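You operate a simulated robot arm through the tools that you are given. There is no shell and no other tool. Be economical: measure what you need, move in short steps, check, and stop when the job is done.

You run a simulated robot arm. Do the job below in one go: nothing can be reset, and whatever is moved stays where it is left.

## Task
Put the bottle marked cleaner on the bench area marked final work away on the shelf marked cleaning. Then push the green drawer marked fittings shut. Then push the green drawer marked tools shut. Then take the box that says "pump seals" from the top of the rebuild table and put it on the bench area marked checking. Then take the white bag and leave it on the top of the drying cabinet. Then take the grey pail with yellow band and put it on the shelf marked empties. Then put the white paper roll on the ribbed tray of the dip tank. Then take the tin marked enamel and put it on top of the yellow card with loop. Then take the white tub with yellow lid and put it on top of the yellow box marked leads. Then put the blue case with white edges on the top of the fine work table. Then put the tin marked paste on the ribbed tray of the dip tank. Then fetch the basket with purple handle and set it on the blue shelf below final work. Then open the lid of the parts washer. Do these in the order given. Set down upright: bottle marked cleaner, box, tin marked enamel, white tub with yellow lid, tin marked paste.

It is judged by the outcome, as a careful person would: the job done as asked, and still so three seconds after it is handed in. It fails if anything else is knocked over, pushed out of place, dropped, spilled or broken. Lids that push on must go on centred and level and be pressed home; caps that screw on are set level and turned clockwise until they are tight.

## Robot
A 6-joint arm with a fingered hand on a trunk, on a base that drives. Base frame: it is fixed to the floor where the robot stands at the start and does not move with it; the origin is under the middle of the robot, x ahead of it, y to its left, z up; the surface under the hand at the start is at about z = 900. Lengths are in mm, angles in rad, forces in N, time in s.
With the tool pointing down near the work surface it reaches from about 300 to 800 mm from the robot's upright axis, wherever it stands. Its first joint turns from -2.007 to 2.007 rad. Places, roughly: basket with purple handle (16x11x9 cm) [-1200, 2200, 300]; bench area marked checking [800, -5300, 900]; blue case with white edges [2750, 1000, 750]; blue shelf below final work [800, -500, 300]; bottle marked cleaner [500, 0, 1000]; box marked fuel filter, box marked pipe seals, box [-1250, -7250, 1000]; green drawer marked fittings [-1000, -4600, 600]; green drawer marked tools [-1000, -4600, 800]; grey pail with yellow band (20x25x19 cm) [2900, -3200, 400]; lid of the parts washer [3000, -2500, 1000]; ribbed tray of the dip tank [1100, 900, 900]; shelf marked cleaning [1400, 2600, 200]; shelf marked empties [1400, -7500, 100]; tin marked enamel [500, 250, 1000]; tin marked paste [1250, 2500, 1000]; top of the drying cabinet [3100, -1800, 1300]; top of the fine work table [3100, -600, 800]; white bag [3000, -5000, 1000]; white paper roll (8x8x16 cm) [700, 200, 1000]; white tub with yellow lid (8x8x9 cm) [1100, 2400, 1700]; yellow box marked leads [500, -500, 1000]; yellow card with loop [500, -250, 1000]. Payload 4 kg.
The TCP is the grasp point between the finger pads, 26 mm short of the fingertips. In the tool frame z runs along the fingers and y along their closing line. Largest opening 164 mm; the body of the gripper starts 73 mm behind the TCP. The gripper is a hand of 5 fingers: y runs from the thumb to the fingers, the wrist lies at [0, 0, -239] in the tool frame.
Orientation is told as [roll, pitch, yaw] about the base's x, y, z axes, in that order, counted from this pose: with the fingers straight down and closing along the base's y, the tool's x points along the base's -x, its y along +y and its z along -z.

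## Interface
- The arm moves only by the tool arm_command. Its argument "rows" is a list of rows, each a list of 6 numbers: the shift along the base's x, y, z in units of 20 mm (1.0 is 20 mm), then the turn, a rotation vector about the base's x, y, z in units of 4 degrees (1.0 is 4 degrees). In form: [[dx, dy, dz, rx, ry, rz], ...]. A call has 1 to 8 rows; each row shifts and turns the commanded pose from where the row before left it. A call with a number of a shift or a turn outside -1 to 1 is refused whole. Rows are played at 5 a second. More than 50 mm and 0.15 rad between two rows, and nothing of the call is played. Where a pose cannot be reached the arm comes as near as it can. A force on the tool above 40 N (or 10 N above the force at the start of the call, whichever is more), or a blocked arm, ends the call early, and 0.2 s more pass. In this call time passes only in rows, and 0.2 s behind the last. It gives the time, the measured TCP pose, the force on the tool (base axes), the opening and the grip force at its end, in the units of the frame above (readings bear some noise), with the torque about the TCP (base axes, N m) and any sound that the robot's microphone picked up, and new pictures: "views" is both (left out), scene, wrist or none.
- Cameras (640 x 400 px; columns grow to the right, rows downward): "scene" is now at [-0, 142.9, 1841.5]; the picture's right is [-0.59, -0.81, 0.00], its down [-0.66, 0.48, -0.57] and it looks along [0.46, -0.34, -0.82] (base axes); focal length 278 px, centre (320, 200). "wrist" rides on the gripper at [51, -70, -93] in the tool frame; the picture's right is [0.81, 0.59, 0.00], its down [-0.43, 0.60, -0.68] and it looks along [-0.40, 0.55, 0.74] (tool axes); focal length 270 px, centre (320, 200). There is no depth. A picture from a camera that has moved, and an enlarged one, comes with that camera's place and axes in the base frame and with its lens.
- raise_lower(by): slides the trunk up (or, below 0, down) by that many mm; the arm and the scene camera ride with it, the base frame stays. It gives what a move gives, with no picture.
- steer(legs): drives the robot by 1 to 6 legs, each [ahead, left, turn to the left] in mm, mm and rad, along the robot's own axes; the way and the turn of a leg run together, so that a leg with both is an arc; at most 1500 mm and 3.142 rad a leg. The arm and the cameras ride along, it lands a little off, and it stops where it bumps. It gives what a move gives, and a new picture of the scene camera.
- finger_targets(finger1, finger2, finger3, finger4, thumb_bend): sets how far each is bent, from 0 (flat) to 1 (curled in); at 0.3 the hand is open as for a grip, at 0.7 the pads meet at the TCP. One left out holds its place. A second passes; each finger stops where it meets its share of the squeeze, and holds until it gets a number again. It is the only way to open and close the hand. It gives what a move gives, with no picture; readings hold the bend of each and the force on the fingers (four entries, about 0 where the hand has none), thumb and palm.
- pan_tilt(pan, tilt): turns the head with the scene camera to pan (to the left, within 2.705 rad either way) and tilt (down, from -0.506 to 1.204), counted from straight ahead of the robot. It gives what a move gives, and a new picture of the scene camera.
- close_up(camera, box): a new picture of the part [left, top, right, bottom] of that camera's present view, enlarged. The clock stands still meanwhile.
- sign_off(): hands the job in; it is judged then, once.

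Go step by step. Nothing tells you exact positions but the pictures and the camera data: compare them with the known pose of the tool, close in by small moves and look again before you grip or let go. The budget is 556 turns and 360 pictures, counting those below and the enlarged ones. Unless the task says otherwise, let go and move clear before handing in.

The tools are called after ">>>" as name(argument=value, ...) on one line, values as JSON. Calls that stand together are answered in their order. arm_command: Moves the arm, as the interface text tells. Its arguments: {"type":"object","properties":{"rows":{"type":"array","items":{"type":"array","items":{"type":"number"}}},"views":{"type":"string","enum":["both","scene","wrist","none"]}},"required":["rows"]} The other tools are called the same way: raise_lower (by) slides the trunk up or down; finger_targets (finger1, finger2, finger3, finger4, thumb_bend) moves the fingers one by one; steer (legs) drives the base; pan_tilt (pan, tilt) turns the head that bears the scene camera; close_up (camera, box) takes an enlarged picture of a part of a camera's view; sign_off () hands the job in.

At the start:

```text
t: 0.0
tcp_pos: [549.5, -210.7, 1175.3]
ee_rot: [0.0, -0.001, -0.001]
contact_force: [-0.9, 0.1, 0.1]
moment: [0.02, -0.02, 0.01]
opening: 163.9
grasp_force: 0.1
shape: jaw
bend: [0.3, 0.3, 0.3, 0.3, 0.3]
finger forces: [0.1, 0.1, 0.1, 0.0, 0.0, 0.0]
trunk travel left (down, up): [-900.0, 90.0]
robot x, y, heading: [-1.0, 0.1, -0.001]
head pan, tilt: [-0.628, 0.962]
```

scene: 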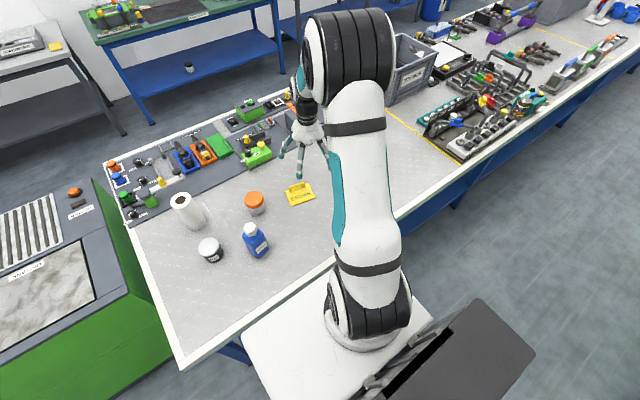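
wrist: 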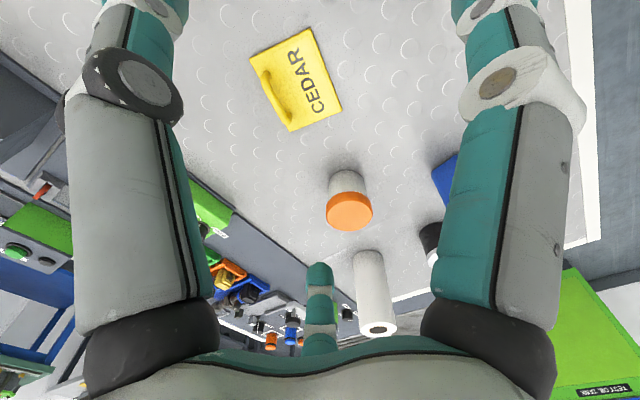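

I see the bench with a blue bottle, a white tin, an orange-lidded tin, a paper roll and a yellow card. I'll look closer to find which is which before gripping.

>>> close_up(camera="scene", box=[160, 160, 340, 272])

>>> pan_tilt(pan=0.0, tilt=0.9)

```text
3.56 times, centred on (250, 216) of scene
camera zoom: at [0.0, 142.9, 1841.5], right [-0.59, -0.81, 0.0], down [-0.66, 0.48, -0.57], along [0.46, -0.34, -0.82], focal length 987 px, centre (569, 143)
```

zoom: 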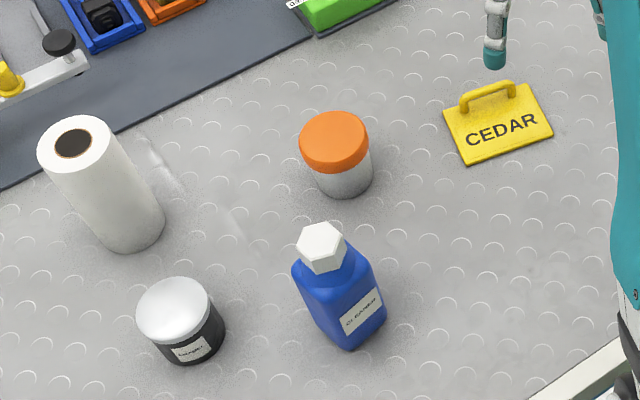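

```text
t: 1.0
tcp_pos: [550.2, -211.7, 1175.2]
ee_rot: [-0.001, -0.001, -0.002]
contact_force: [0.5, -1.1, -0.7]
moment: [-0.02, 0.02, 0.04]
opening: 164.2
grasp_force: 0.1
shape: jaw
bend: [0.3, 0.3, 0.3, 0.3, 0.3]
finger forces: [0.0, 0.1, 0.0, 0.0, 0.0, 0.0]
trunk travel left (down, up): [-900.0, 90.0]
robot x, y, heading: [-0.1, 1.2, -0.003]
head pan, tilt: [0.0, 0.901]
camera scene: at [17.3, 185.2, 1846.0], right [0.0, -1.0, 0.0], down [-0.78, 0.0, -0.62], along [0.62, 0.0, -0.78], focal length 278 px, centre (320, 200)
```

scene: 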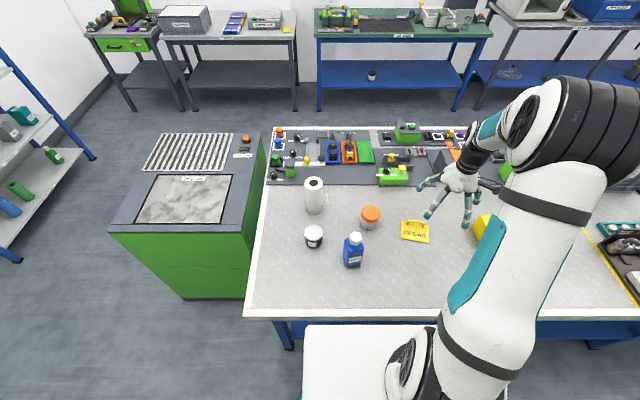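

>>> close_up(camera="scene", box=[270, 160, 470, 285])

>>> pan_tilt(pan=1.1, tilt=0.6)

```text
3.20 times, centred on (370, 222) of scene
camera zoom: at [17.3, 185.2, 1846.0], right [0.0, -1.0, 0.0], down [-0.78, 0.0, -0.62], along [0.62, 0.0, -0.78], focal length 888 px, centre (160, 128)
```

zoom: 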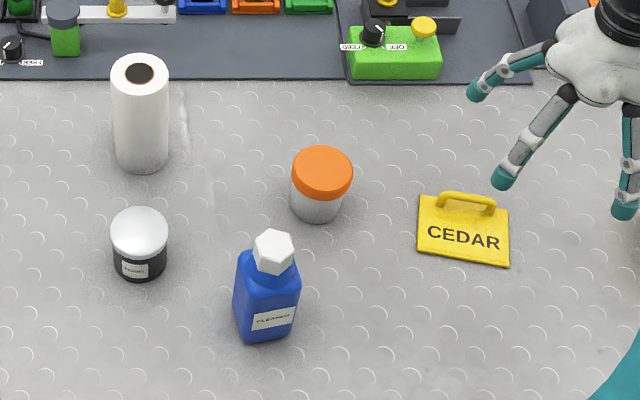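

```text
t: 2.4
tcp_pos: [548.5, -211.5, 1175.5]
ee_rot: [-0.001, -0.001, -0.002]
contact_force: [-0.3, -0.7, -0.4]
moment: [-0.02, 0.03, 0.03]
opening: 164.1
grasp_force: 0.1
shape: jaw
bend: [0.3, 0.3, 0.3, 0.3, 0.3]
finger forces: [0.1, 0.0, 0.1, 0.0, 0.0, 0.0]
trunk travel left (down, up): [-900.0, 90.0]
robot x, y, heading: [-1.5, 2.2, 0.003]
head pan, tilt: [1.1, 0.6]
camera scene: at [-18.0, 264.0, 1870.7], right [0.89, -0.45, 0.0], down [-0.26, -0.5, -0.82], along [0.38, 0.73, -0.57], focal length 278 px, centre (320, 200)
```

scene: 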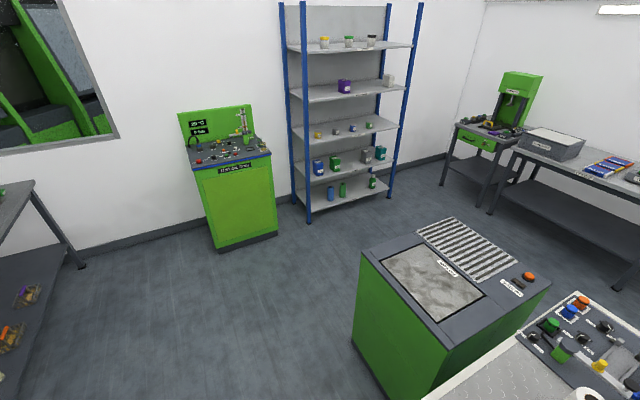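

>>> close_up(camera="scene", box=[270, 90, 430, 230])

>>> close_up(camera="scene", box=[270, 0, 430, 140])

```text
2.86 times, centred on (350, 160) of scene
camera zoom: at [-18.0, 264.0, 1870.7], right [0.89, -0.45, 0.0], down [-0.26, -0.5, -0.82], along [0.38, 0.73, -0.57], focal length 793 px, centre (234, 314)
```

zoom: 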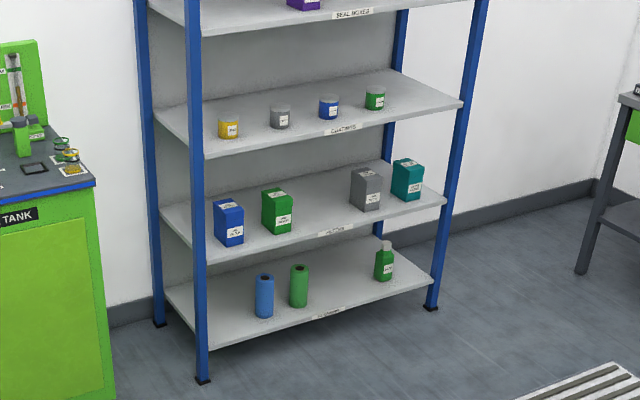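

```text
2.86 times, centred on (350, 70) of scene
camera zoom: at [-18.0, 264.0, 1870.7], right [0.89, -0.45, 0.0], down [-0.26, -0.5, -0.82], along [0.38, 0.73, -0.57], focal length 793 px, centre (234, 571)
```

zoom: 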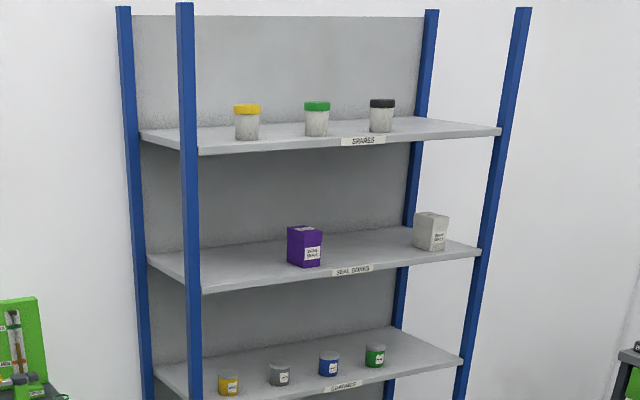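

The bottle stands near [478, 70], about 165 tall; the cleaning shelf is the lowest level of the blue rack. I'll back off a little and turn the hand level so that the bottle can be slid in upright under the shelf above.

>>> steer(legs=[[-250, 0, 0]])

>>> arm_command(rows=[[0.3, 0.5, 0, 0, -1, 0], [0.3, 0.5, 0, 0, -1, 0], [0.3, 0.5, 0, 0, -1, 0], [0.3, 0.5, 0, 0, -1, 0], [0.3, 0.5, 0, 0, -1, 0], [0.3, 0.5, 0, 0, -1, 0], [0.3, 0.5, 0, 0, -1, 0], [0.3, 0.5, 0, 0, -1, 0]], views="none")

>>> arm_command(rows=[[0.3, 0.5, 0, 0, -1, 0], [0.3, 0.5, 0, 0, -1, 0], [0.3, 0.5, 0, 0, -1, 0], [0.3, 0.5, 0, 0, -1, 0], [0.3, 0.5, 0, 0, -1, 0], [0.3, 0.5, 0, 0, -1, 0], [0.3, 0.5, 0, 0, -1, 0], [0.3, 0.5, 0, 0, -1, 0]], views="none")

>>> pan_tilt(pan=0.0, tilt=0.8)

```text
t: 4.2
tcp_pos: [292.1, -213.3, 1177.2]
ee_rot: [-0.002, -0.001, -0.006]
contact_force: [-0.7, -0.7, 0.4]
moment: [-0.01, -0.02, 0.0]
opening: 164.1
grasp_force: 0.1
shape: jaw
bend: [0.3, 0.3, 0.3, 0.3, 0.3]
finger forces: [0.0, 0.0, 0.0, 0.0, 0.0, 0.0]
trunk travel left (down, up): [-900.0, 90.0]
robot x, y, heading: [-257.0, 2.3, -0.008]
head pan, tilt: [1.1, 0.6]
camera scene: at [-274.0, 264.7, 1870.7], right [0.89, -0.46, 0.0], down [-0.26, -0.5, -0.83], along [0.38, 0.73, -0.56], focal length 278 px, centre (320, 200)
```

scene: 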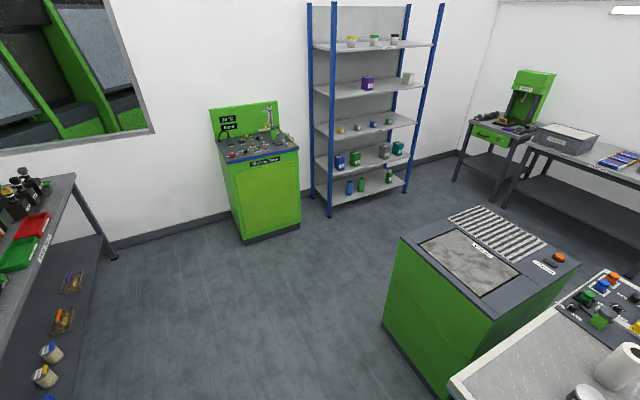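

```text
t: 6.0
tcp_pos: [341.1, -136.7, 1174.8]
ee_rot: [0.007, -0.533, -0.007]
contact_force: [-0.7, -0.5, 0.3]
moment: [0.03, 0.01, -0.01]
opening: 163.6
grasp_force: 0.0
shape: jaw
bend: [0.3, 0.3, 0.3, 0.3, 0.3]
finger forces: [0.1, 0.1, 0.1, 0.0, 0.0, 0.0]
out of reach, approached as far as the arm can: row 8
trunk travel left (down, up): [-900.0, 90.0]
robot x, y, heading: [-255.3, 0.6, -0.007]
head pan, tilt: [1.1, 0.6]
```

```text
t: 7.8
tcp_pos: [461.4, -58.4, 1401.1]
ee_rot: [-0.025, -0.988, -0.02]
contact_force: [0.4, 0.7, 0.4]
moment: [-0.02, 0.03, 0.0]
opening: 164.0
grasp_force: 0.1
shape: jaw
bend: [0.3, 0.3, 0.3, 0.3, 0.3]
finger forces: [0.0, 0.1, 0.1, 0.0, 0.0, 0.0]
out of reach, approached as far as the arm can: row 1, 2, 3, 4, 5, 6, 7, 8
trunk travel left (down, up): [-900.0, 90.0]
robot x, y, heading: [-253.4, -1.5, -0.007]
head pan, tilt: [1.1, 0.6]
```

```text
t: 9.1
tcp_pos: [460.6, -59.0, 1400.8]
ee_rot: [-0.028, -0.989, -0.018]
contact_force: [-0.1, 0.0, -0.2]
moment: [-0.05, 0.02, 0.01]
opening: 164.2
grasp_force: 0.1
shape: jaw
bend: [0.3, 0.3, 0.3, 0.3, 0.3]
finger forces: [0.0, 0.0, 0.0, 0.0, 0.0, 0.1]
trunk travel left (down, up): [-900.0, 90.0]
robot x, y, heading: [-256.9, -0.4, 0.002]
head pan, tilt: [0.0, 0.799]
camera scene: at [-232.5, 185.9, 1853.9], right [0.0, -1.0, 0.0], down [-0.72, 0.0, -0.7], along [0.7, 0.0, -0.72], focal length 278 px, centre (320, 200)
```

scene: 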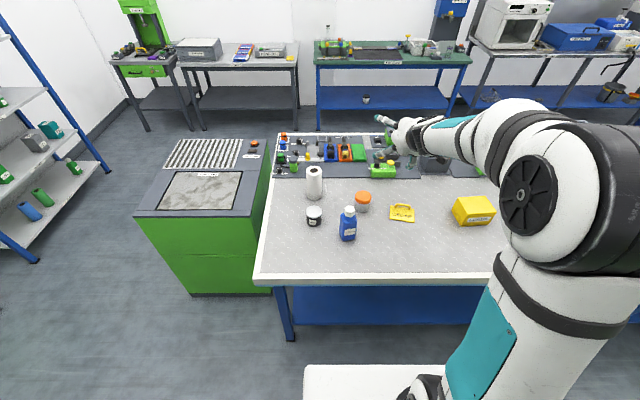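

The arm folds badly this high; lowering the trunk will let the hand lie level at bench height.

>>> raise_lower(by=-250)

>>> arm_command(rows=[[0, 0, 0, 0, -1, 0], [0, 0, 0, 0, -1, 0], [0, 0, 0, 0, -1, 0], [0, 0, 0, 0, -1, 0]], views="none")

```text
t: 11.7
tcp_pos: [460.4, -58.6, 1150.1]
ee_rot: [-0.027, -0.989, -0.02]
contact_force: [-0.5, -1.1, 0.1]
moment: [0.0, -0.02, -0.03]
opening: 163.8
grasp_force: 0.1
shape: jaw
bend: [0.3, 0.3, 0.3, 0.3, 0.3]
finger forces: [0.0, 0.0, 0.0, 0.1, 0.1, 0.1]
trunk travel left (down, up): [-650.0, 340.0]
robot x, y, heading: [-253.6, -0.7, -0.007]
head pan, tilt: [0.0, 0.799]
```

```text
t: 12.7
tcp_pos: [460.7, -83.8, 1164.8]
ee_rot: [-0.144, -1.078, -0.019]
contact_force: [0.7, -0.3, -0.5]
moment: [-0.02, 0.01, -0.01]
opening: 164.0
grasp_force: 0.0
shape: jaw
bend: [0.3, 0.3, 0.3, 0.3, 0.3]
finger forces: [0.0, 0.0, 0.0, 0.0, 0.1, 0.1]
out of reach, approached as far as the arm can: row 1, 2, 3, 4
trunk travel left (down, up): [-650.0, 340.0]
robot x, y, heading: [-256.1, 1.1, -0.006]
head pan, tilt: [0.0, 0.799]
```

>>> arm_command(rows=[[1, 0, 1, 0, 0, 0], [1, 0, 1, 0, 0, 0]], views="scene")

```text
t: 13.3
tcp_pos: [505.1, -56.9, 1214.8]
ee_rot: [-0.009, -1.269, -0.036]
contact_force: [0.6, 1.3, 0.5]
moment: [-0.02, -0.01, -0.02]
opening: 163.9
grasp_force: 0.0
shape: jaw
bend: [0.3, 0.3, 0.3, 0.3, 0.3]
finger forces: [0.0, 0.0, 0.0, 0.0, 0.0, 0.0]
trunk travel left (down, up): [-650.0, 340.0]
robot x, y, heading: [-259.6, 0.9, -0.006]
head pan, tilt: [0.0, 0.799]
camera scene: at [-232.7, 185.9, 1603.8], right [0.0, -1.0, 0.0], down [-0.72, 0.0, -0.7], along [0.7, 0.0, -0.72], focal length 278 px, centre (320, 200)
```

scene: 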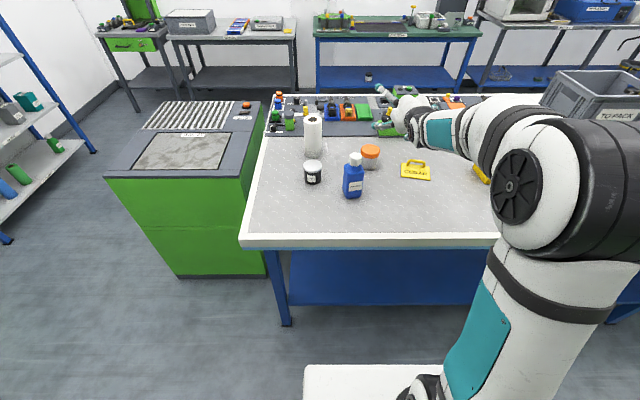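

>>> raise_lower(by=340)

>>> arm_command(rows=[[1, 0, -1, 0, 0, 0], [1, 0, -1, 0, 0, 0], [1, 0, -1, 0, 0, 0], [1, 0, -1, 0, 0, 0], [1, 0, -1, 0, 0, 0], [0.5, 0, -1, 0, 0, 0], [0.5, 0, -1, 0, 0, 0], [0.5, 0, -1, 0, 0, 0]], views="none")

>>> arm_command(rows=[[0, 0, -1, 0, 0, 0], [0, 0, -1, 0, 0, 0], [0, 0, -1, 0, 0, 0], [0, 0, -1, 0, 0, 0], [0, 0, -1, 0, 0, 0], [0, 0, -1, 0, 0, 0], [0, 0, -1, 0, 0, 0]], views="none")

```text
t: 16.6
tcp_pos: [506.7, -57.9, 1554.9]
ee_rot: [-0.01, -1.27, -0.036]
contact_force: [-0.4, 0.9, -0.1]
moment: [-0.02, 0.04, 0.01]
opening: 163.7
grasp_force: 0.0
shape: jaw
bend: [0.3, 0.3, 0.3, 0.3, 0.3]
finger forces: [0.0, 0.0, 0.1, 0.0, 0.0, 0.0]
trunk travel left (down, up): [-990.0, 0.0]
robot x, y, heading: [-253.5, 0.3, -0.005]
head pan, tilt: [0.0, 0.799]
```

```text
t: 18.4
tcp_pos: [637.6, -55.9, 1393.3]
ee_rot: [-0.009, -1.269, -0.034]
contact_force: [0.6, 0.3, -0.6]
moment: [0.01, -0.02, 0.0]
opening: 163.8
grasp_force: 0.0
shape: jaw
bend: [0.3, 0.3, 0.3, 0.3, 0.3]
finger forces: [0.0, 0.0, 0.0, 0.0, 0.1, 0.0]
trunk travel left (down, up): [-990.0, 0.0]
robot x, y, heading: [-254.5, 0.7, -0.002]
head pan, tilt: [0.0, 0.799]
```

```text
t: 20.0
tcp_pos: [636.9, -55.5, 1252.4]
ee_rot: [-0.011, -1.269, -0.034]
contact_force: [-0.5, -1.0, -0.4]
moment: [-0.02, 0.0, -0.01]
opening: 163.9
grasp_force: 0.2
shape: jaw
bend: [0.3, 0.3, 0.3, 0.3, 0.3]
finger forces: [0.0, 0.1, 0.0, 0.0, 0.1, 0.1]
trunk travel left (down, up): [-990.0, 0.0]
robot x, y, heading: [-255.0, 3.6, -0.003]
head pan, tilt: [0.0, 0.799]
```

This level pose works with the trunk range. I'll now place the hand above the bottle, turn it about 10° to match its face, and go down around it with the trunk.

>>> steer(legs=[[-165, 125, 0]])

>>> arm_command(rows=[[0, 0, 0, 0, 0, 1], [0, 0, 0, 0, 0, 1], [0, 0, 0, 0, 0, 1]])

```text
t: 21.7
tcp_pos: [469.7, 71.9, 1254.3]
ee_rot: [-0.012, -1.268, -0.033]
contact_force: [-0.2, 0.2, 0.5]
moment: [0.02, 0.01, 0.02]
opening: 164.1
grasp_force: 0.1
shape: jaw
bend: [0.3, 0.3, 0.3, 0.3, 0.3]
finger forces: [0.0, 0.0, 0.1, 0.0, 0.1, 0.0]
trunk travel left (down, up): [-990.0, 0.0]
robot x, y, heading: [-423.4, 128.2, -0.004]
head pan, tilt: [0.0, 0.799]
camera scene: at [-399.5, 312.9, 1943.8], right [0.0, -1.0, 0.0], down [-0.72, 0.0, -0.7], along [0.7, 0.0, -0.72], focal length 278 px, centre (320, 200)
```

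scene: 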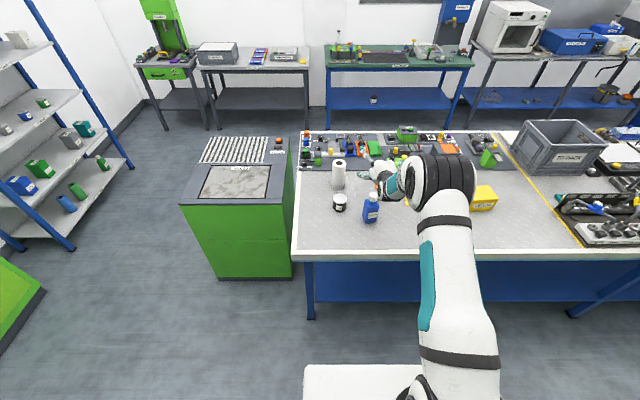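

```text
t: 22.5
tcp_pos: [470.2, 71.1, 1253.6]
ee_rot: [-0.007, -1.268, 0.173]
contact_force: [0.9, -1.5, -0.1]
moment: [0.02, 0.0, 0.05]
opening: 163.9
grasp_force: 0.0
shape: jaw
bend: [0.3, 0.3, 0.3, 0.3, 0.3]
finger forces: [0.0, 0.0, 0.0, 0.0, 0.0, 0.0]
trunk travel left (down, up): [-990.0, 0.0]
robot x, y, heading: [-422.5, 125.2, -0.003]
head pan, tilt: [0.0, 0.799]
camera scene: at [-398.0, 311.2, 1944.0], right [0.0, -1.0, 0.0], down [-0.72, 0.0, -0.7], along [0.7, 0.0, -0.72], focal length 278 px, centre (320, 200)
camera wrist: at [378.9, -13.6, 1232.6], right [-0.34, 0.54, -0.77], down [-0.61, 0.5, 0.61], along [0.72, 0.68, 0.16], focal length 270 px, centre (320, 200)
```

scene: 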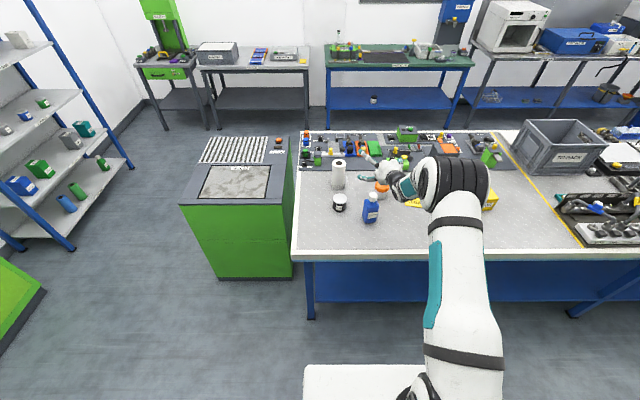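
wrist: 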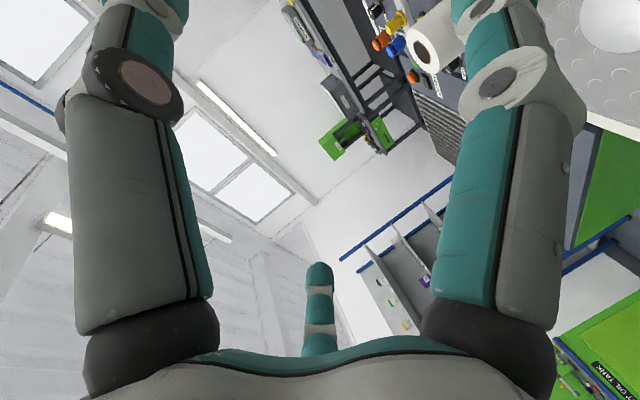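

>>> raise_lower(by=-130)

>>> close_up(camera="scene", box=[290, 100, 490, 225])

>>> close_up(camera="wrist", box=[0, 0, 640, 400])

```text
t: 24.1
tcp_pos: [469.5, 71.2, 1123.5]
ee_rot: [-0.011, -1.271, 0.176]
contact_force: [-0.9, -0.3, 0.2]
moment: [-0.02, 0.0, 0.01]
opening: 164.0
grasp_force: 0.1
shape: jaw
bend: [0.3, 0.3, 0.3, 0.3, 0.3]
finger forces: [0.0, 0.0, 0.0, 0.0, 0.1, 0.0]
trunk travel left (down, up): [-860.0, 130.0]
robot x, y, heading: [-419.6, 127.6, -0.006]
head pan, tilt: [0.0, 0.799]
```

```text
3.20 times, centred on (390, 162) of scene
camera zoom: at [-398.7, 312.1, 1813.9], right [0.0, -1.0, 0.0], down [-0.72, 0.0, -0.7], along [0.7, 0.0, -0.72], focal length 888 px, centre (96, 320)
```

zoom: 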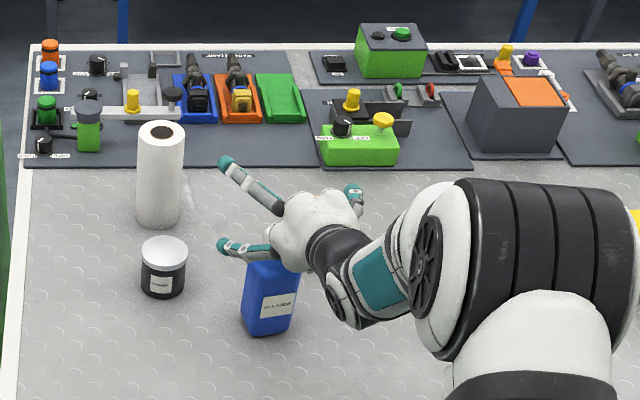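

```text
1.00 times, centred on (320, 200) of wrist (not enlarged: the box is as wide or as high as the picture)
camera zoom: at [378.6, -13.2, 1103.5], right [-0.33, 0.54, -0.77], down [-0.61, 0.5, 0.61], along [0.72, 0.68, 0.16], focal length 270 px, centre (320, 200)
```

zoom: 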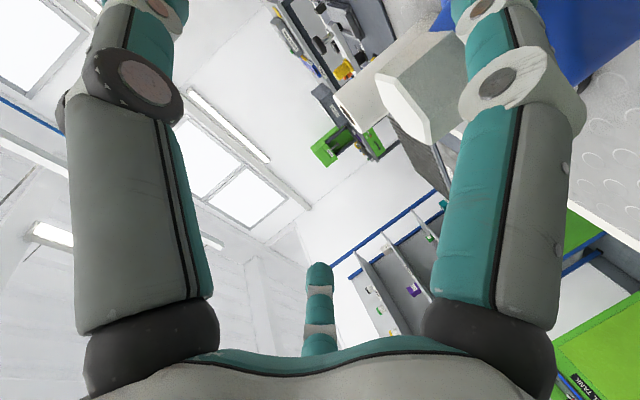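

>>> close_up(camera="scene", box=[345, 140, 425, 190])

```text
8.00 times, centred on (385, 165) of scene
camera zoom: at [-398.7, 312.1, 1813.9], right [0.0, -1.0, 0.0], down [-0.72, 0.0, -0.7], along [0.7, 0.0, -0.72], focal length 2221 px, centre (-200, 480)
```

zoom: 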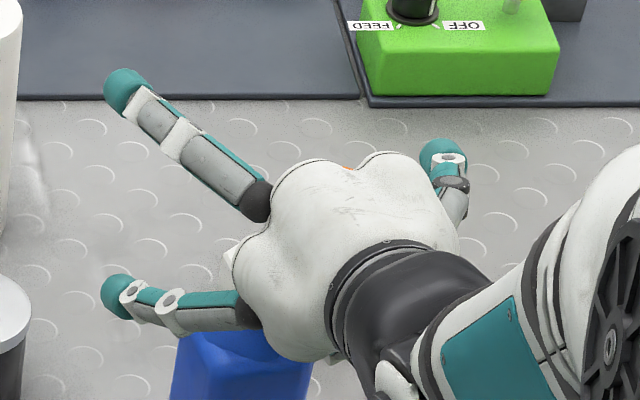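

I'll narrow the open hand a bit so the lower finger clears the bench, then lower around the bottle body.

>>> finger_targets(finger1=0.4, finger2=0.4, finger3=0.4, finger4=0.4, thumb_bend=0.4)

>>> arm_command(rows=[[0.7, -0.2, 0, 0, 0, 0]], views="none")

>>> raise_lower(by=-60)

>>> close_up(camera="wrist", box=[0, 0, 640, 400])

>>> close_up(camera="scene", box=[320, 110, 440, 185])

```text
t: 25.1
tcp_pos: [469.6, 71.5, 1124.3]
ee_rot: [-0.011, -1.269, 0.176]
contact_force: [-0.5, -0.5, -1.2]
moment: [0.01, 0.04, -0.02]
opening: 67.8
grasp_force: 0.5
shape: fingers
bend: [0.39, 0.4, 0.4, 0.4, 0.4]
finger forces: [0.6, 0.0, 0.0, 0.0, 0.0, 0.1]
trunk travel left (down, up): [-860.0, 130.0]
robot x, y, heading: [-421.4, 128.6, -0.005]
head pan, tilt: [0.0, 0.799]
```

```text
t: 25.5
tcp_pos: [483.4, 65.9, 1122.5]
ee_rot: [-0.009, -1.269, 0.176]
contact_force: [-0.2, -1.2, 0.8]
moment: [0.0, 0.03, 0.0]
opening: 67.2
grasp_force: 0.0
shape: fingers
bend: [0.4, 0.4, 0.4, 0.4, 0.4]
finger forces: [0.6, 0.1, 0.0, 0.0, 0.1, 0.0]
trunk travel left (down, up): [-860.0, 130.0]
robot x, y, heading: [-421.0, 127.6, -0.005]
head pan, tilt: [0.0, 0.799]
```

```text
t: 26.5
tcp_pos: [481.7, 66.0, 1068.5]
ee_rot: [-0.014, -1.275, 0.178]
contact_force: [-4.5, -4.8, 23.9]
moment: [-0.73, 0.69, -0.08]
opening: 41.6
grasp_force: 14.6
shape: fingers
bend: [0.6, 0.4, 0.4, 0.4, 0.4]
finger forces: [29.1, 0.0, 0.1, 0.1, 0.1, 0.1]
trunk travel left (down, up): [-800.0, 190.0]
robot x, y, heading: [-417.6, 127.4, -0.008]
head pan, tilt: [0.0, 0.799]
```

```text
1.00 times, centred on (320, 200) of wrist (not enlarged: the box is as wide or as high as the picture)
camera zoom: at [390.2, -19.3, 1047.7], right [-0.33, 0.54, -0.78], down [-0.61, 0.5, 0.61], along [0.72, 0.68, 0.16], focal length 270 px, centre (320, 200)
```

zoom: 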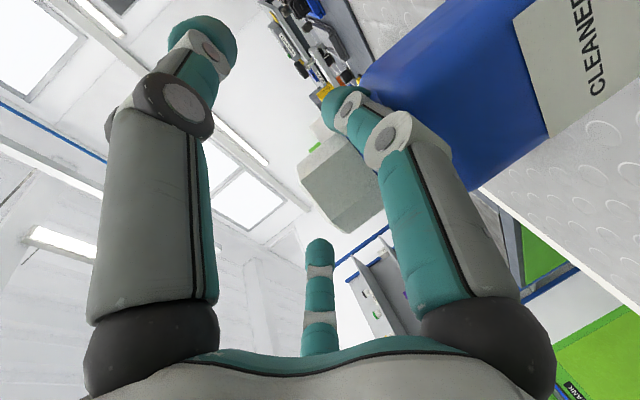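

```text
5.33 times, centred on (380, 148) of scene
camera zoom: at [-402.5, 311.8, 1754.1], right [-0.01, -1.0, 0.0], down [-0.72, 0.0, -0.7], along [0.7, 0.0, -0.72], focal length 1480 px, centre (0, 480)
```

zoom: 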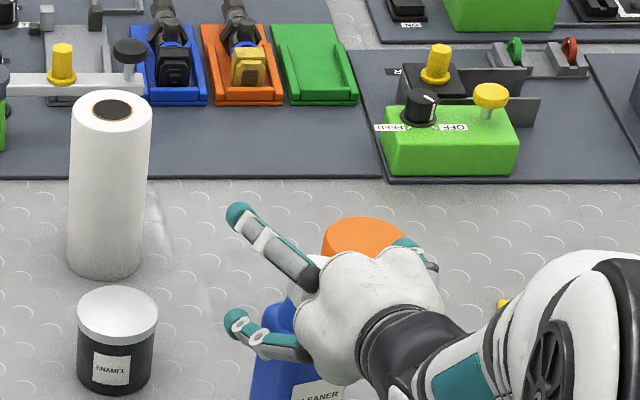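

Finger 1 touched the bottle's shoulder because the hand closes faster than I thought; back up and reopen fully.

>>> raise_lower(by=60)

>>> finger_targets(finger1=0.3, finger2=0.3, finger3=0.3, finger4=0.3, thumb_bend=0.3)

>>> close_up(camera="scene", box=[320, 110, 440, 185])

>>> close_up(camera="wrist", box=[0, 0, 640, 400])

```text
t: 27.5
tcp_pos: [483.4, 66.2, 1124.0]
ee_rot: [-0.009, -1.268, 0.176]
contact_force: [-1.1, -0.1, 1.1]
moment: [-0.05, 0.02, -0.01]
opening: 66.7
grasp_force: 0.3
shape: fingers
bend: [0.4, 0.4, 0.4, 0.4, 0.4]
finger forces: [0.7, 0.0, 0.0, 0.1, 0.0, 0.0]
trunk travel left (down, up): [-860.0, 130.0]
robot x, y, heading: [-422.9, 127.8, -0.005]
head pan, tilt: [0.0, 0.799]
```

```text
t: 28.5
tcp_pos: [483.2, 66.7, 1123.0]
ee_rot: [-0.012, -1.268, 0.176]
contact_force: [-0.2, -0.3, 0.4]
moment: [-0.05, -0.05, 0.0]
opening: 89.7
grasp_force: 0.3
shape: fingers
bend: [0.3, 0.3, 0.3, 0.3, 0.3]
finger forces: [1.1, 0.0, 0.0, 0.1, 0.0, 0.0]
trunk travel left (down, up): [-860.0, 130.0]
robot x, y, heading: [-421.4, 128.2, -0.006]
head pan, tilt: [0.0, 0.799]
```

```text
5.33 times, centred on (380, 148) of scene
camera zoom: at [-398.5, 312.0, 1813.9], right [0.0, -1.0, 0.0], down [-0.72, 0.0, -0.7], along [0.7, 0.0, -0.72], focal length 1480 px, centre (0, 480)
```

zoom: 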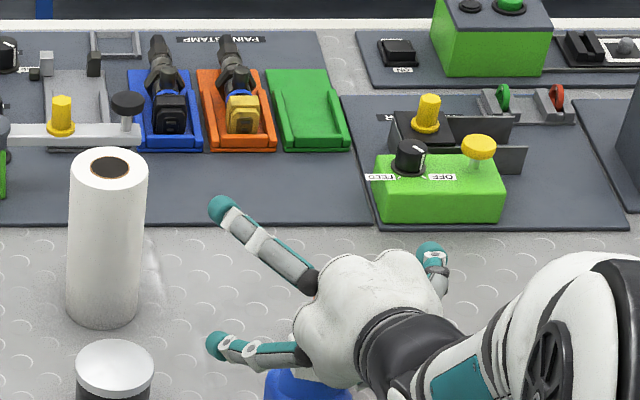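

```text
1.00 times, centred on (320, 200) of wrist (not enlarged: the box is as wide or as high as the picture)
camera zoom: at [391.7, -18.2, 1103.6], right [-0.33, 0.54, -0.77], down [-0.61, 0.5, 0.61], along [0.72, 0.68, 0.16], focal length 270 px, centre (320, 200)
```

zoom: 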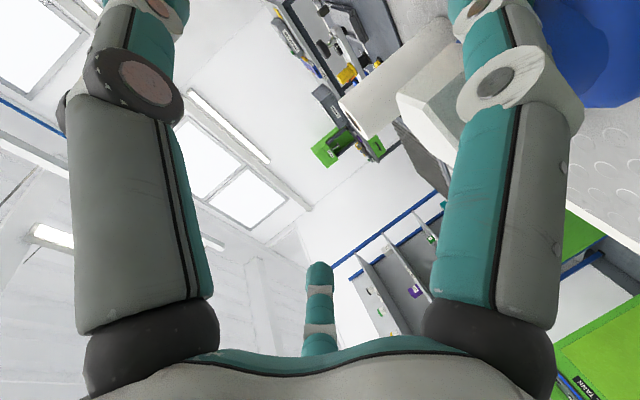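

>>> raise_lower(by=-60)

>>> close_up(camera="wrist", box=[0, 0, 640, 400])

```text
t: 29.5
tcp_pos: [479.8, 63.4, 1068.3]
ee_rot: [-0.012, -1.274, 0.177]
contact_force: [-9.6, -8.3, 26.7]
moment: [-1.02, 0.96, -0.1]
opening: 56.6
grasp_force: 16.4
shape: fingers
bend: [0.61, 0.3, 0.3, 0.3, 0.3]
finger forces: [33.5, 0.1, 0.0, 0.0, 0.0, 0.0]
trunk travel left (down, up): [-800.0, 190.0]
robot x, y, heading: [-418.6, 126.8, -0.003]
head pan, tilt: [0.0, 0.799]
```

```text
1.00 times, centred on (320, 200) of wrist (not enlarged: the box is as wide or as high as the picture)
camera zoom: at [388.9, -20.2, 1047.6], right [-0.33, 0.54, -0.78], down [-0.61, 0.5, 0.61], along [0.72, 0.68, 0.16], focal length 270 px, centre (320, 200)
```

zoom: 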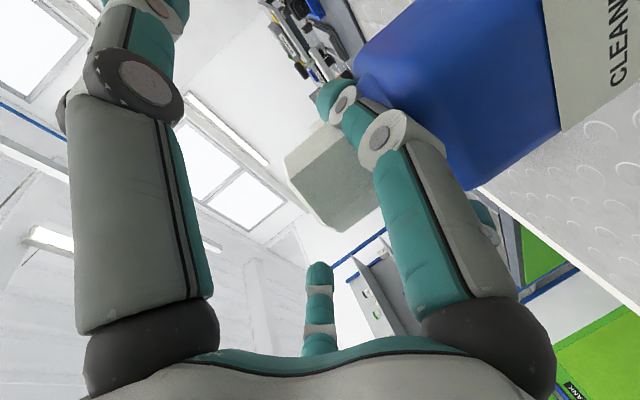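

The hand is a five-finger ring; finger 1 hangs lowest when the hand is level. I'll lift and use a 45° tilt instead, pinching with the thumb and the opposite fingers.

>>> raise_lower(by=150)

>>> arm_command(rows=[[0, 0, 0, 0, 1, 0], [0, 0, 0, 0, 1, 0], [0, 0, 0, 0, 1, 0], [0, 0, 0, 0, 1, 0], [0, 0, 0, 0, 1, 0], [0, 0, 0, 0, 1, 0], [0, 0, 0, 0, 1, 0]])

```text
t: 31.2
tcp_pos: [482.5, 67.0, 1214.1]
ee_rot: [-0.009, -1.267, 0.175]
contact_force: [1.0, 1.1, -3.8]
moment: [0.14, -0.18, -0.01]
opening: 91.6
grasp_force: 6.2
shape: fingers
bend: [0.29, 0.3, 0.3, 0.3, 0.3]
finger forces: [12.6, 0.0, 0.0, 0.1, 0.1, 0.0]
trunk travel left (down, up): [-950.0, 40.0]
robot x, y, heading: [-421.9, 124.9, -0.005]
head pan, tilt: [0.0, 0.799]
```

```text
t: 32.8
tcp_pos: [483.1, 66.3, 1214.3]
ee_rot: [0.106, -0.783, 0.074]
contact_force: [-0.3, -0.2, -3.9]
moment: [0.09, -0.34, -0.01]
opening: 89.4
grasp_force: 9.1
shape: fingers
bend: [0.31, 0.3, 0.3, 0.3, 0.3]
finger forces: [18.0, 0.0, 0.1, 0.0, 0.0, 0.0]
trunk travel left (down, up): [-950.0, 40.0]
robot x, y, heading: [-424.3, 124.6, -0.008]
head pan, tilt: [0.0, 0.799]
camera scene: at [-397.8, 312.1, 1903.8], right [0.0, -1.0, 0.0], down [-0.72, 0.0, -0.7], along [0.7, 0.0, -0.72], focal length 278 px, centre (320, 200)
camera wrist: at [392.8, -18.4, 1238.7], right [-0.66, 0.54, -0.53], down [-0.25, 0.5, 0.83], along [0.71, 0.68, -0.2], focal length 270 px, centre (320, 200)
```

scene: 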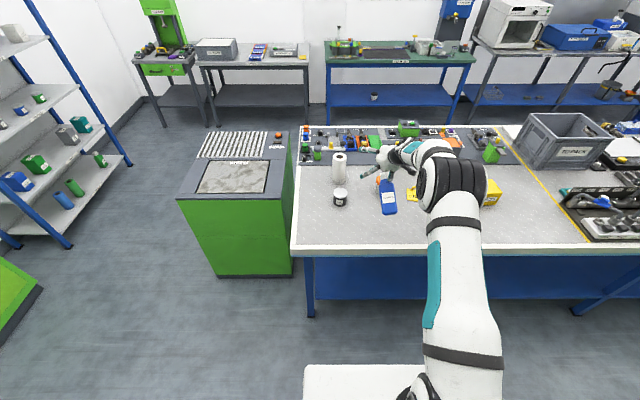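
wrist: 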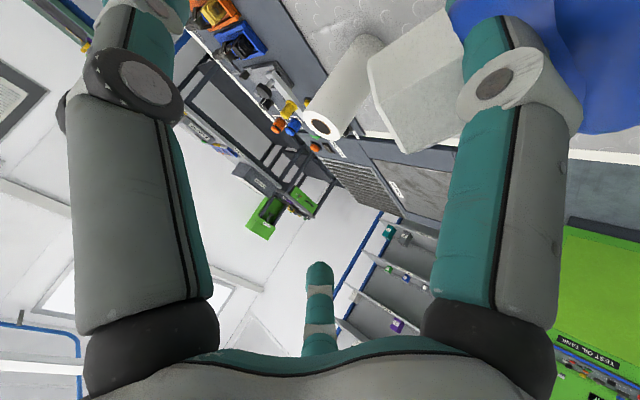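

>>> close_up(camera="scene", box=[350, 120, 440, 225])

```text
3.81 times, centred on (395, 172) of scene
camera zoom: at [-397.8, 312.1, 1903.8], right [0.0, -1.0, 0.0], down [-0.72, 0.0, -0.7], along [0.7, 0.0, -0.72], focal length 1058 px, centre (34, 305)
```

zoom: 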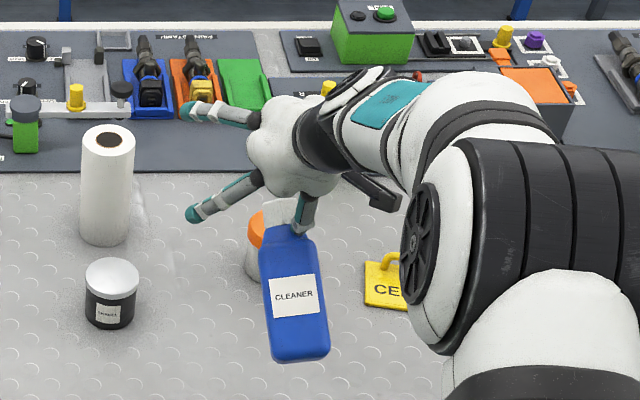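

The bottle's neck is wedged on finger 1 and it came up with the hand. I'll turn back to the earlier angle so the bottle is upright, and look at how it hangs.

>>> arm_command(rows=[[0, 0, 0, 0, -1, 0], [0, 0, 0, 0, -1, 0], [0, 0, 0, 0, -1, 0], [0, 0, 0, 0, -1, 0], [0, 0, 0, 0, -1, 0], [0, 0, 0, 0, -1, 0], [0, 0, 0, 0, -1, 0]], views="wrist")

>>> close_up(camera="scene", box=[340, 130, 440, 225])

```text
t: 34.4
tcp_pos: [483.5, 65.4, 1213.0]
ee_rot: [-0.011, -1.268, 0.175]
contact_force: [0.5, 0.6, -3.7]
moment: [0.09, -0.16, -0.02]
opening: 91.4
grasp_force: 6.6
shape: fingers
bend: [0.29, 0.3, 0.3, 0.3, 0.3]
finger forces: [13.5, 0.1, 0.0, 0.1, 0.0, 0.1]
trunk travel left (down, up): [-950.0, 40.0]
robot x, y, heading: [-417.7, 124.8, -0.007]
head pan, tilt: [0.0, 0.799]
camera wrist: at [391.8, -18.7, 1193.0], right [-0.33, 0.54, -0.77], down [-0.61, 0.5, 0.61], along [0.72, 0.68, 0.16], focal length 270 px, centre (320, 200)
```

wrist: 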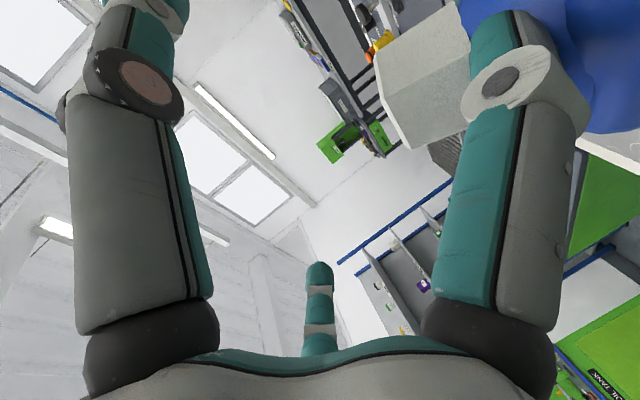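

```text
4.21 times, centred on (390, 178) of scene
camera zoom: at [-397.6, 312.1, 1903.9], right [0.0, -1.0, 0.0], down [-0.72, 0.0, -0.7], along [0.7, 0.0, -0.72], focal length 1169 px, centre (25, 295)
```

zoom: 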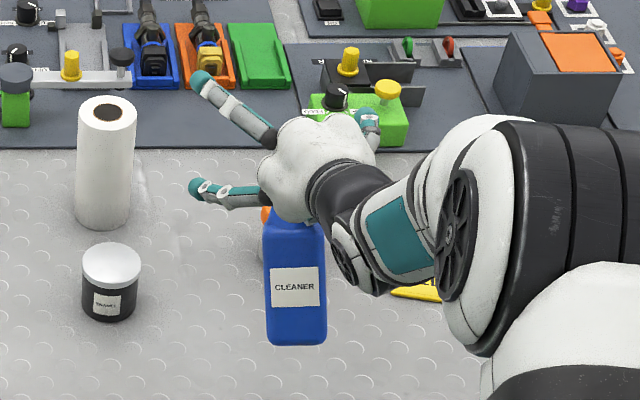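

The bottle hangs upright, hooked under its cap on finger 1. I'll set it back on the bench where it stood, free the finger and then take a proper pinch.

>>> raise_lower(by=-75)

>>> raise_lower(by=-15)

>>> raise_lower(by=-10)

>>> close_up(camera="scene", box=[340, 120, 440, 215])

```text
t: 35.5
tcp_pos: [482.9, 64.9, 1139.5]
ee_rot: [-0.012, -1.268, 0.174]
contact_force: [0.5, -0.4, -3.9]
moment: [0.09, -0.16, 0.01]
opening: 91.5
grasp_force: 6.4
shape: fingers
bend: [0.29, 0.3, 0.3, 0.3, 0.3]
finger forces: [13.0, 0.0, 0.0, 0.0, 0.1, 0.1]
trunk travel left (down, up): [-875.0, 115.0]
robot x, y, heading: [-422.7, 126.5, -0.006]
head pan, tilt: [0.0, 0.799]
```

```text
t: 36.2
tcp_pos: [482.6, 66.4, 1124.4]
ee_rot: [-0.011, -1.27, 0.174]
contact_force: [-0.6, -0.7, -3.7]
moment: [0.09, -0.14, 0.06]
opening: 91.5
grasp_force: 6.5
shape: fingers
bend: [0.29, 0.3, 0.3, 0.3, 0.3]
finger forces: [13.0, 0.0, 0.0, 0.0, 0.0, 0.1]
trunk travel left (down, up): [-860.0, 130.0]
robot x, y, heading: [-422.4, 127.6, -0.001]
head pan, tilt: [0.0, 0.799]
```

```text
t: 36.7
tcp_pos: [483.0, 66.9, 1114.5]
ee_rot: [-0.01, -1.27, 0.176]
contact_force: [0.0, -0.5, -0.1]
moment: [-0.03, -0.1, 0.02]
opening: 90.5
grasp_force: 5.1
shape: fingers
bend: [0.3, 0.3, 0.3, 0.3, 0.3]
finger forces: [11.1, 0.1, 0.0, 0.1, 0.0, 0.0]
trunk travel left (down, up): [-850.0, 140.0]
robot x, y, heading: [-423.9, 126.2, -0.004]
head pan, tilt: [0.0, 0.799]
```

```text
4.21 times, centred on (390, 168) of scene
camera zoom: at [-398.5, 312.1, 1803.9], right [0.0, -1.0, 0.0], down [-0.72, 0.0, -0.7], along [0.7, 0.0, -0.72], focal length 1169 px, centre (25, 337)
```

zoom: 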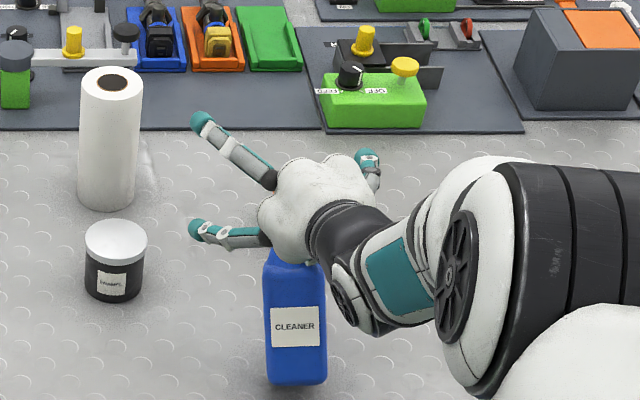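

>>> finger_targets(finger1=0.26)

>>> close_up(camera="wrist", box=[320, 0, 640, 200])

```text
t: 37.7
tcp_pos: [482.4, 65.8, 1115.6]
ee_rot: [-0.011, -1.269, 0.177]
contact_force: [1.8, -1.1, 3.6]
moment: [-0.16, -0.07, 0.07]
opening: 89.8
grasp_force: 6.5
shape: fingers
bend: [0.29, 0.3, 0.3, 0.3, 0.3]
finger forces: [13.4, 0.0, 0.1, 0.1, 0.1, 0.0]
trunk travel left (down, up): [-850.0, 140.0]
robot x, y, heading: [-422.4, 126.7, -0.006]
head pan, tilt: [0.0, 0.799]
```

```text
2.00 times, centred on (480, 100) of wrist
camera zoom: at [391.4, -18.6, 1094.5], right [-0.33, 0.54, -0.77], down [-0.61, 0.5, 0.61], along [0.72, 0.68, 0.16], focal length 541 px, centre (0, 400)
```

zoom: 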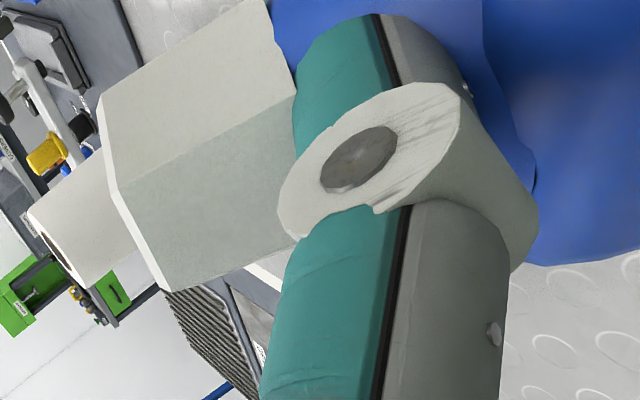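

>>> finger_targets(finger1=0.29)

>>> arm_command(rows=[[0, 0, 0, 0, 0.4, 0]], views="none")

>>> arm_command(rows=[[0, 0, 0, 0, -0.8, 0]], views="none")

>>> arm_command(rows=[[0, 0, 0, 0.4, 0.4, 0]], views="none")

>>> arm_command(rows=[[0, 0, 0, -0.8, 0, 0]], views="none")

```text
t: 38.7
tcp_pos: [482.5, 67.3, 1113.5]
ee_rot: [-0.011, -1.27, 0.175]
contact_force: [0.6, -0.6, 1.2]
moment: [-0.09, -0.02, 0.01]
opening: 89.7
grasp_force: 5.9
shape: fingers
bend: [0.3, 0.3, 0.3, 0.3, 0.3]
finger forces: [11.6, 0.1, 0.0, 0.1, 0.0, 0.1]
trunk travel left (down, up): [-850.0, 140.0]
robot x, y, heading: [-421.2, 127.9, -0.001]
head pan, tilt: [0.0, 0.799]
```

```text
t: 39.1
tcp_pos: [483.5, 66.5, 1113.2]
ee_rot: [0.004, -1.243, 0.16]
contact_force: [0.8, -1.1, -0.2]
moment: [-0.03, -0.2, 0.05]
opening: 89.4
grasp_force: 7.7
shape: fingers
bend: [0.3, 0.3, 0.3, 0.3, 0.3]
finger forces: [15.2, 0.0, 0.0, 0.0, 0.0, 0.1]
trunk travel left (down, up): [-850.0, 140.0]
robot x, y, heading: [-422.8, 128.5, -0.002]
head pan, tilt: [0.0, 0.799]
```

```text
t: 39.5
tcp_pos: [484.4, 66.4, 1115.1]
ee_rot: [-0.029, -1.297, 0.192]
contact_force: [1.2, -0.5, 2.1]
moment: [-0.13, 0.04, 0.06]
opening: 90.3
grasp_force: 2.9
shape: fingers
bend: [0.29, 0.3, 0.3, 0.3, 0.3]
finger forces: [6.6, 0.0, 0.1, 0.0, 0.0, 0.1]
trunk travel left (down, up): [-850.0, 140.0]
robot x, y, heading: [-420.4, 125.4, -0.005]
head pan, tilt: [0.0, 0.799]
```

```text
t: 39.9
tcp_pos: [482.7, 65.5, 1114.1]
ee_rot: [0.085, -1.272, 0.086]
contact_force: [0.5, -0.3, 3.3]
moment: [-0.16, -0.02, 0.05]
opening: 89.3
grasp_force: 2.9
shape: fingers
bend: [0.3, 0.3, 0.3, 0.3, 0.3]
finger forces: [6.3, 0.1, 0.0, 0.0, 0.0, 0.0]
trunk travel left (down, up): [-850.0, 140.0]
robot x, y, heading: [-425.0, 129.7, -0.005]
head pan, tilt: [0.0, 0.799]
```

```text
t: 40.3
tcp_pos: [481.6, 66.2, 1114.5]
ee_rot: [-0.099, -1.261, 0.26]
contact_force: [0.6, -0.2, 1.3]
moment: [-0.01, -0.04, -0.02]
opening: 90.8
grasp_force: 2.8
shape: fingers
bend: [0.29, 0.3, 0.3, 0.3, 0.3]
finger forces: [5.6, 0.0, 0.0, 0.1, 0.0, 0.1]
trunk travel left (down, up): [-850.0, 140.0]
robot x, y, heading: [-423.8, 127.9, -0.011]
head pan, tilt: [0.0, 0.799]
```

>>> arm_command(rows=[[0, 0, 0, 0.2, -0.4, 0]], views="none")

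>>> arm_command(rows=[[0, 0, 0.1, 0, -0.4, 0]], views="none")

>>> arm_command(rows=[[0, 0, 0, 0, -0.4, 0]], views="none")

```text
t: 40.7
tcp_pos: [481.7, 66.2, 1114.9]
ee_rot: [-0.079, -1.292, 0.243]
contact_force: [-0.2, 0.0, 1.5]
moment: [-0.12, 0.06, 0.04]
opening: 90.7
grasp_force: 2.4
shape: fingers
bend: [0.29, 0.3, 0.3, 0.3, 0.3]
finger forces: [5.4, 0.1, 0.0, 0.1, 0.0, 0.0]
trunk travel left (down, up): [-850.0, 140.0]
robot x, y, heading: [-420.7, 128.4, -0.004]
head pan, tilt: [0.0, 0.799]
```

```text
t: 41.1
tcp_pos: [482.6, 65.7, 1116.7]
ee_rot: [-0.103, -1.32, 0.264]
contact_force: [0.2, 0.1, -0.1]
moment: [-0.04, 0.01, 0.04]
opening: 92.8
grasp_force: 2.3
shape: fingers
bend: [0.27, 0.3, 0.3, 0.3, 0.3]
finger forces: [4.7, 0.0, 0.0, 0.0, 0.1, 0.0]
trunk travel left (down, up): [-850.0, 140.0]
robot x, y, heading: [-421.3, 126.5, -0.007]
head pan, tilt: [0.0, 0.799]
```

```text
t: 41.5
tcp_pos: [482.7, 65.7, 1115.1]
ee_rot: [-0.137, -1.348, 0.296]
contact_force: [-0.5, -0.2, 0.1]
moment: [-0.07, 0.12, 0.03]
opening: 93.5
grasp_force: 3.3
shape: fingers
bend: [0.27, 0.3, 0.3, 0.3, 0.3]
finger forces: [6.4, 0.1, 0.1, 0.1, 0.0, 0.0]
trunk travel left (down, up): [-850.0, 140.0]
robot x, y, heading: [-421.3, 126.9, -0.007]
head pan, tilt: [0.0, 0.799]
```

>>> finger_targets(finger1=0.28)

>>> arm_command(rows=[[0, -0.25, 0.05, 0, 0.3, 0]], views="none")

>>> arm_command(rows=[[0, -0.25, 0, 0, 0, 0]], views="wrist")

```text
t: 42.5
tcp_pos: [483.4, 65.0, 1116.5]
ee_rot: [-0.138, -1.347, 0.298]
contact_force: [0.1, 0.1, -0.7]
moment: [-0.03, 0.11, -0.01]
opening: 93.2
grasp_force: 3.2
shape: fingers
bend: [0.27, 0.3, 0.3, 0.3, 0.3]
finger forces: [6.6, 0.0, 0.0, 0.0, 0.1, 0.0]
trunk travel left (down, up): [-850.0, 140.0]
robot x, y, heading: [-423.1, 126.7, -0.007]
head pan, tilt: [0.0, 0.799]
```

```text
t: 42.9
tcp_pos: [482.7, 59.5, 1116.1]
ee_rot: [-0.109, -1.328, 0.267]
contact_force: [-0.7, -0.8, -1.6]
moment: [0.06, -0.01, 0.01]
opening: 93.5
grasp_force: 2.0
shape: fingers
bend: [0.27, 0.3, 0.3, 0.3, 0.3]
finger forces: [4.0, 0.0, 0.1, 0.0, 0.1, 0.0]
trunk travel left (down, up): [-850.0, 140.0]
robot x, y, heading: [-422.0, 127.6, -0.006]
head pan, tilt: [0.0, 0.799]
```

```text
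t: 43.3
tcp_pos: [482.3, 54.9, 1117.1]
ee_rot: [-0.109, -1.327, 0.273]
contact_force: [-1.3, 0.0, -4.1]
moment: [0.09, -0.04, -0.01]
opening: 94.6
grasp_force: 1.9
shape: fingers
bend: [0.26, 0.3, 0.3, 0.3, 0.3]
finger forces: [3.9, 0.0, 0.0, 0.1, 0.0, 0.0]
trunk travel left (down, up): [-850.0, 140.0]
robot x, y, heading: [-423.1, 124.5, -0.008]
head pan, tilt: [0.0, 0.799]
camera wrist: at [392.7, -29.7, 1091.3], right [-0.29, 0.53, -0.8], down [-0.65, 0.51, 0.57], along [0.71, 0.68, 0.19], focal length 270 px, centre (320, 200)
```

wrist: 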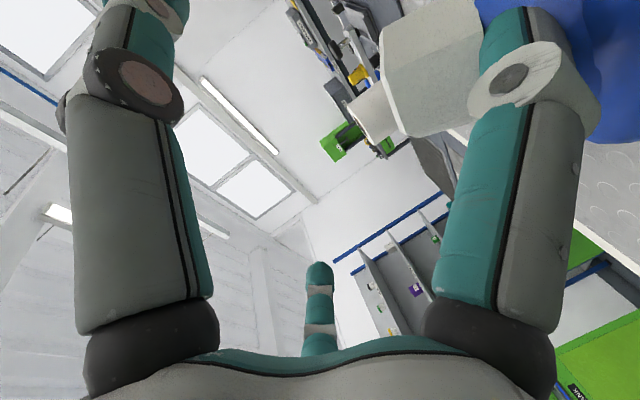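

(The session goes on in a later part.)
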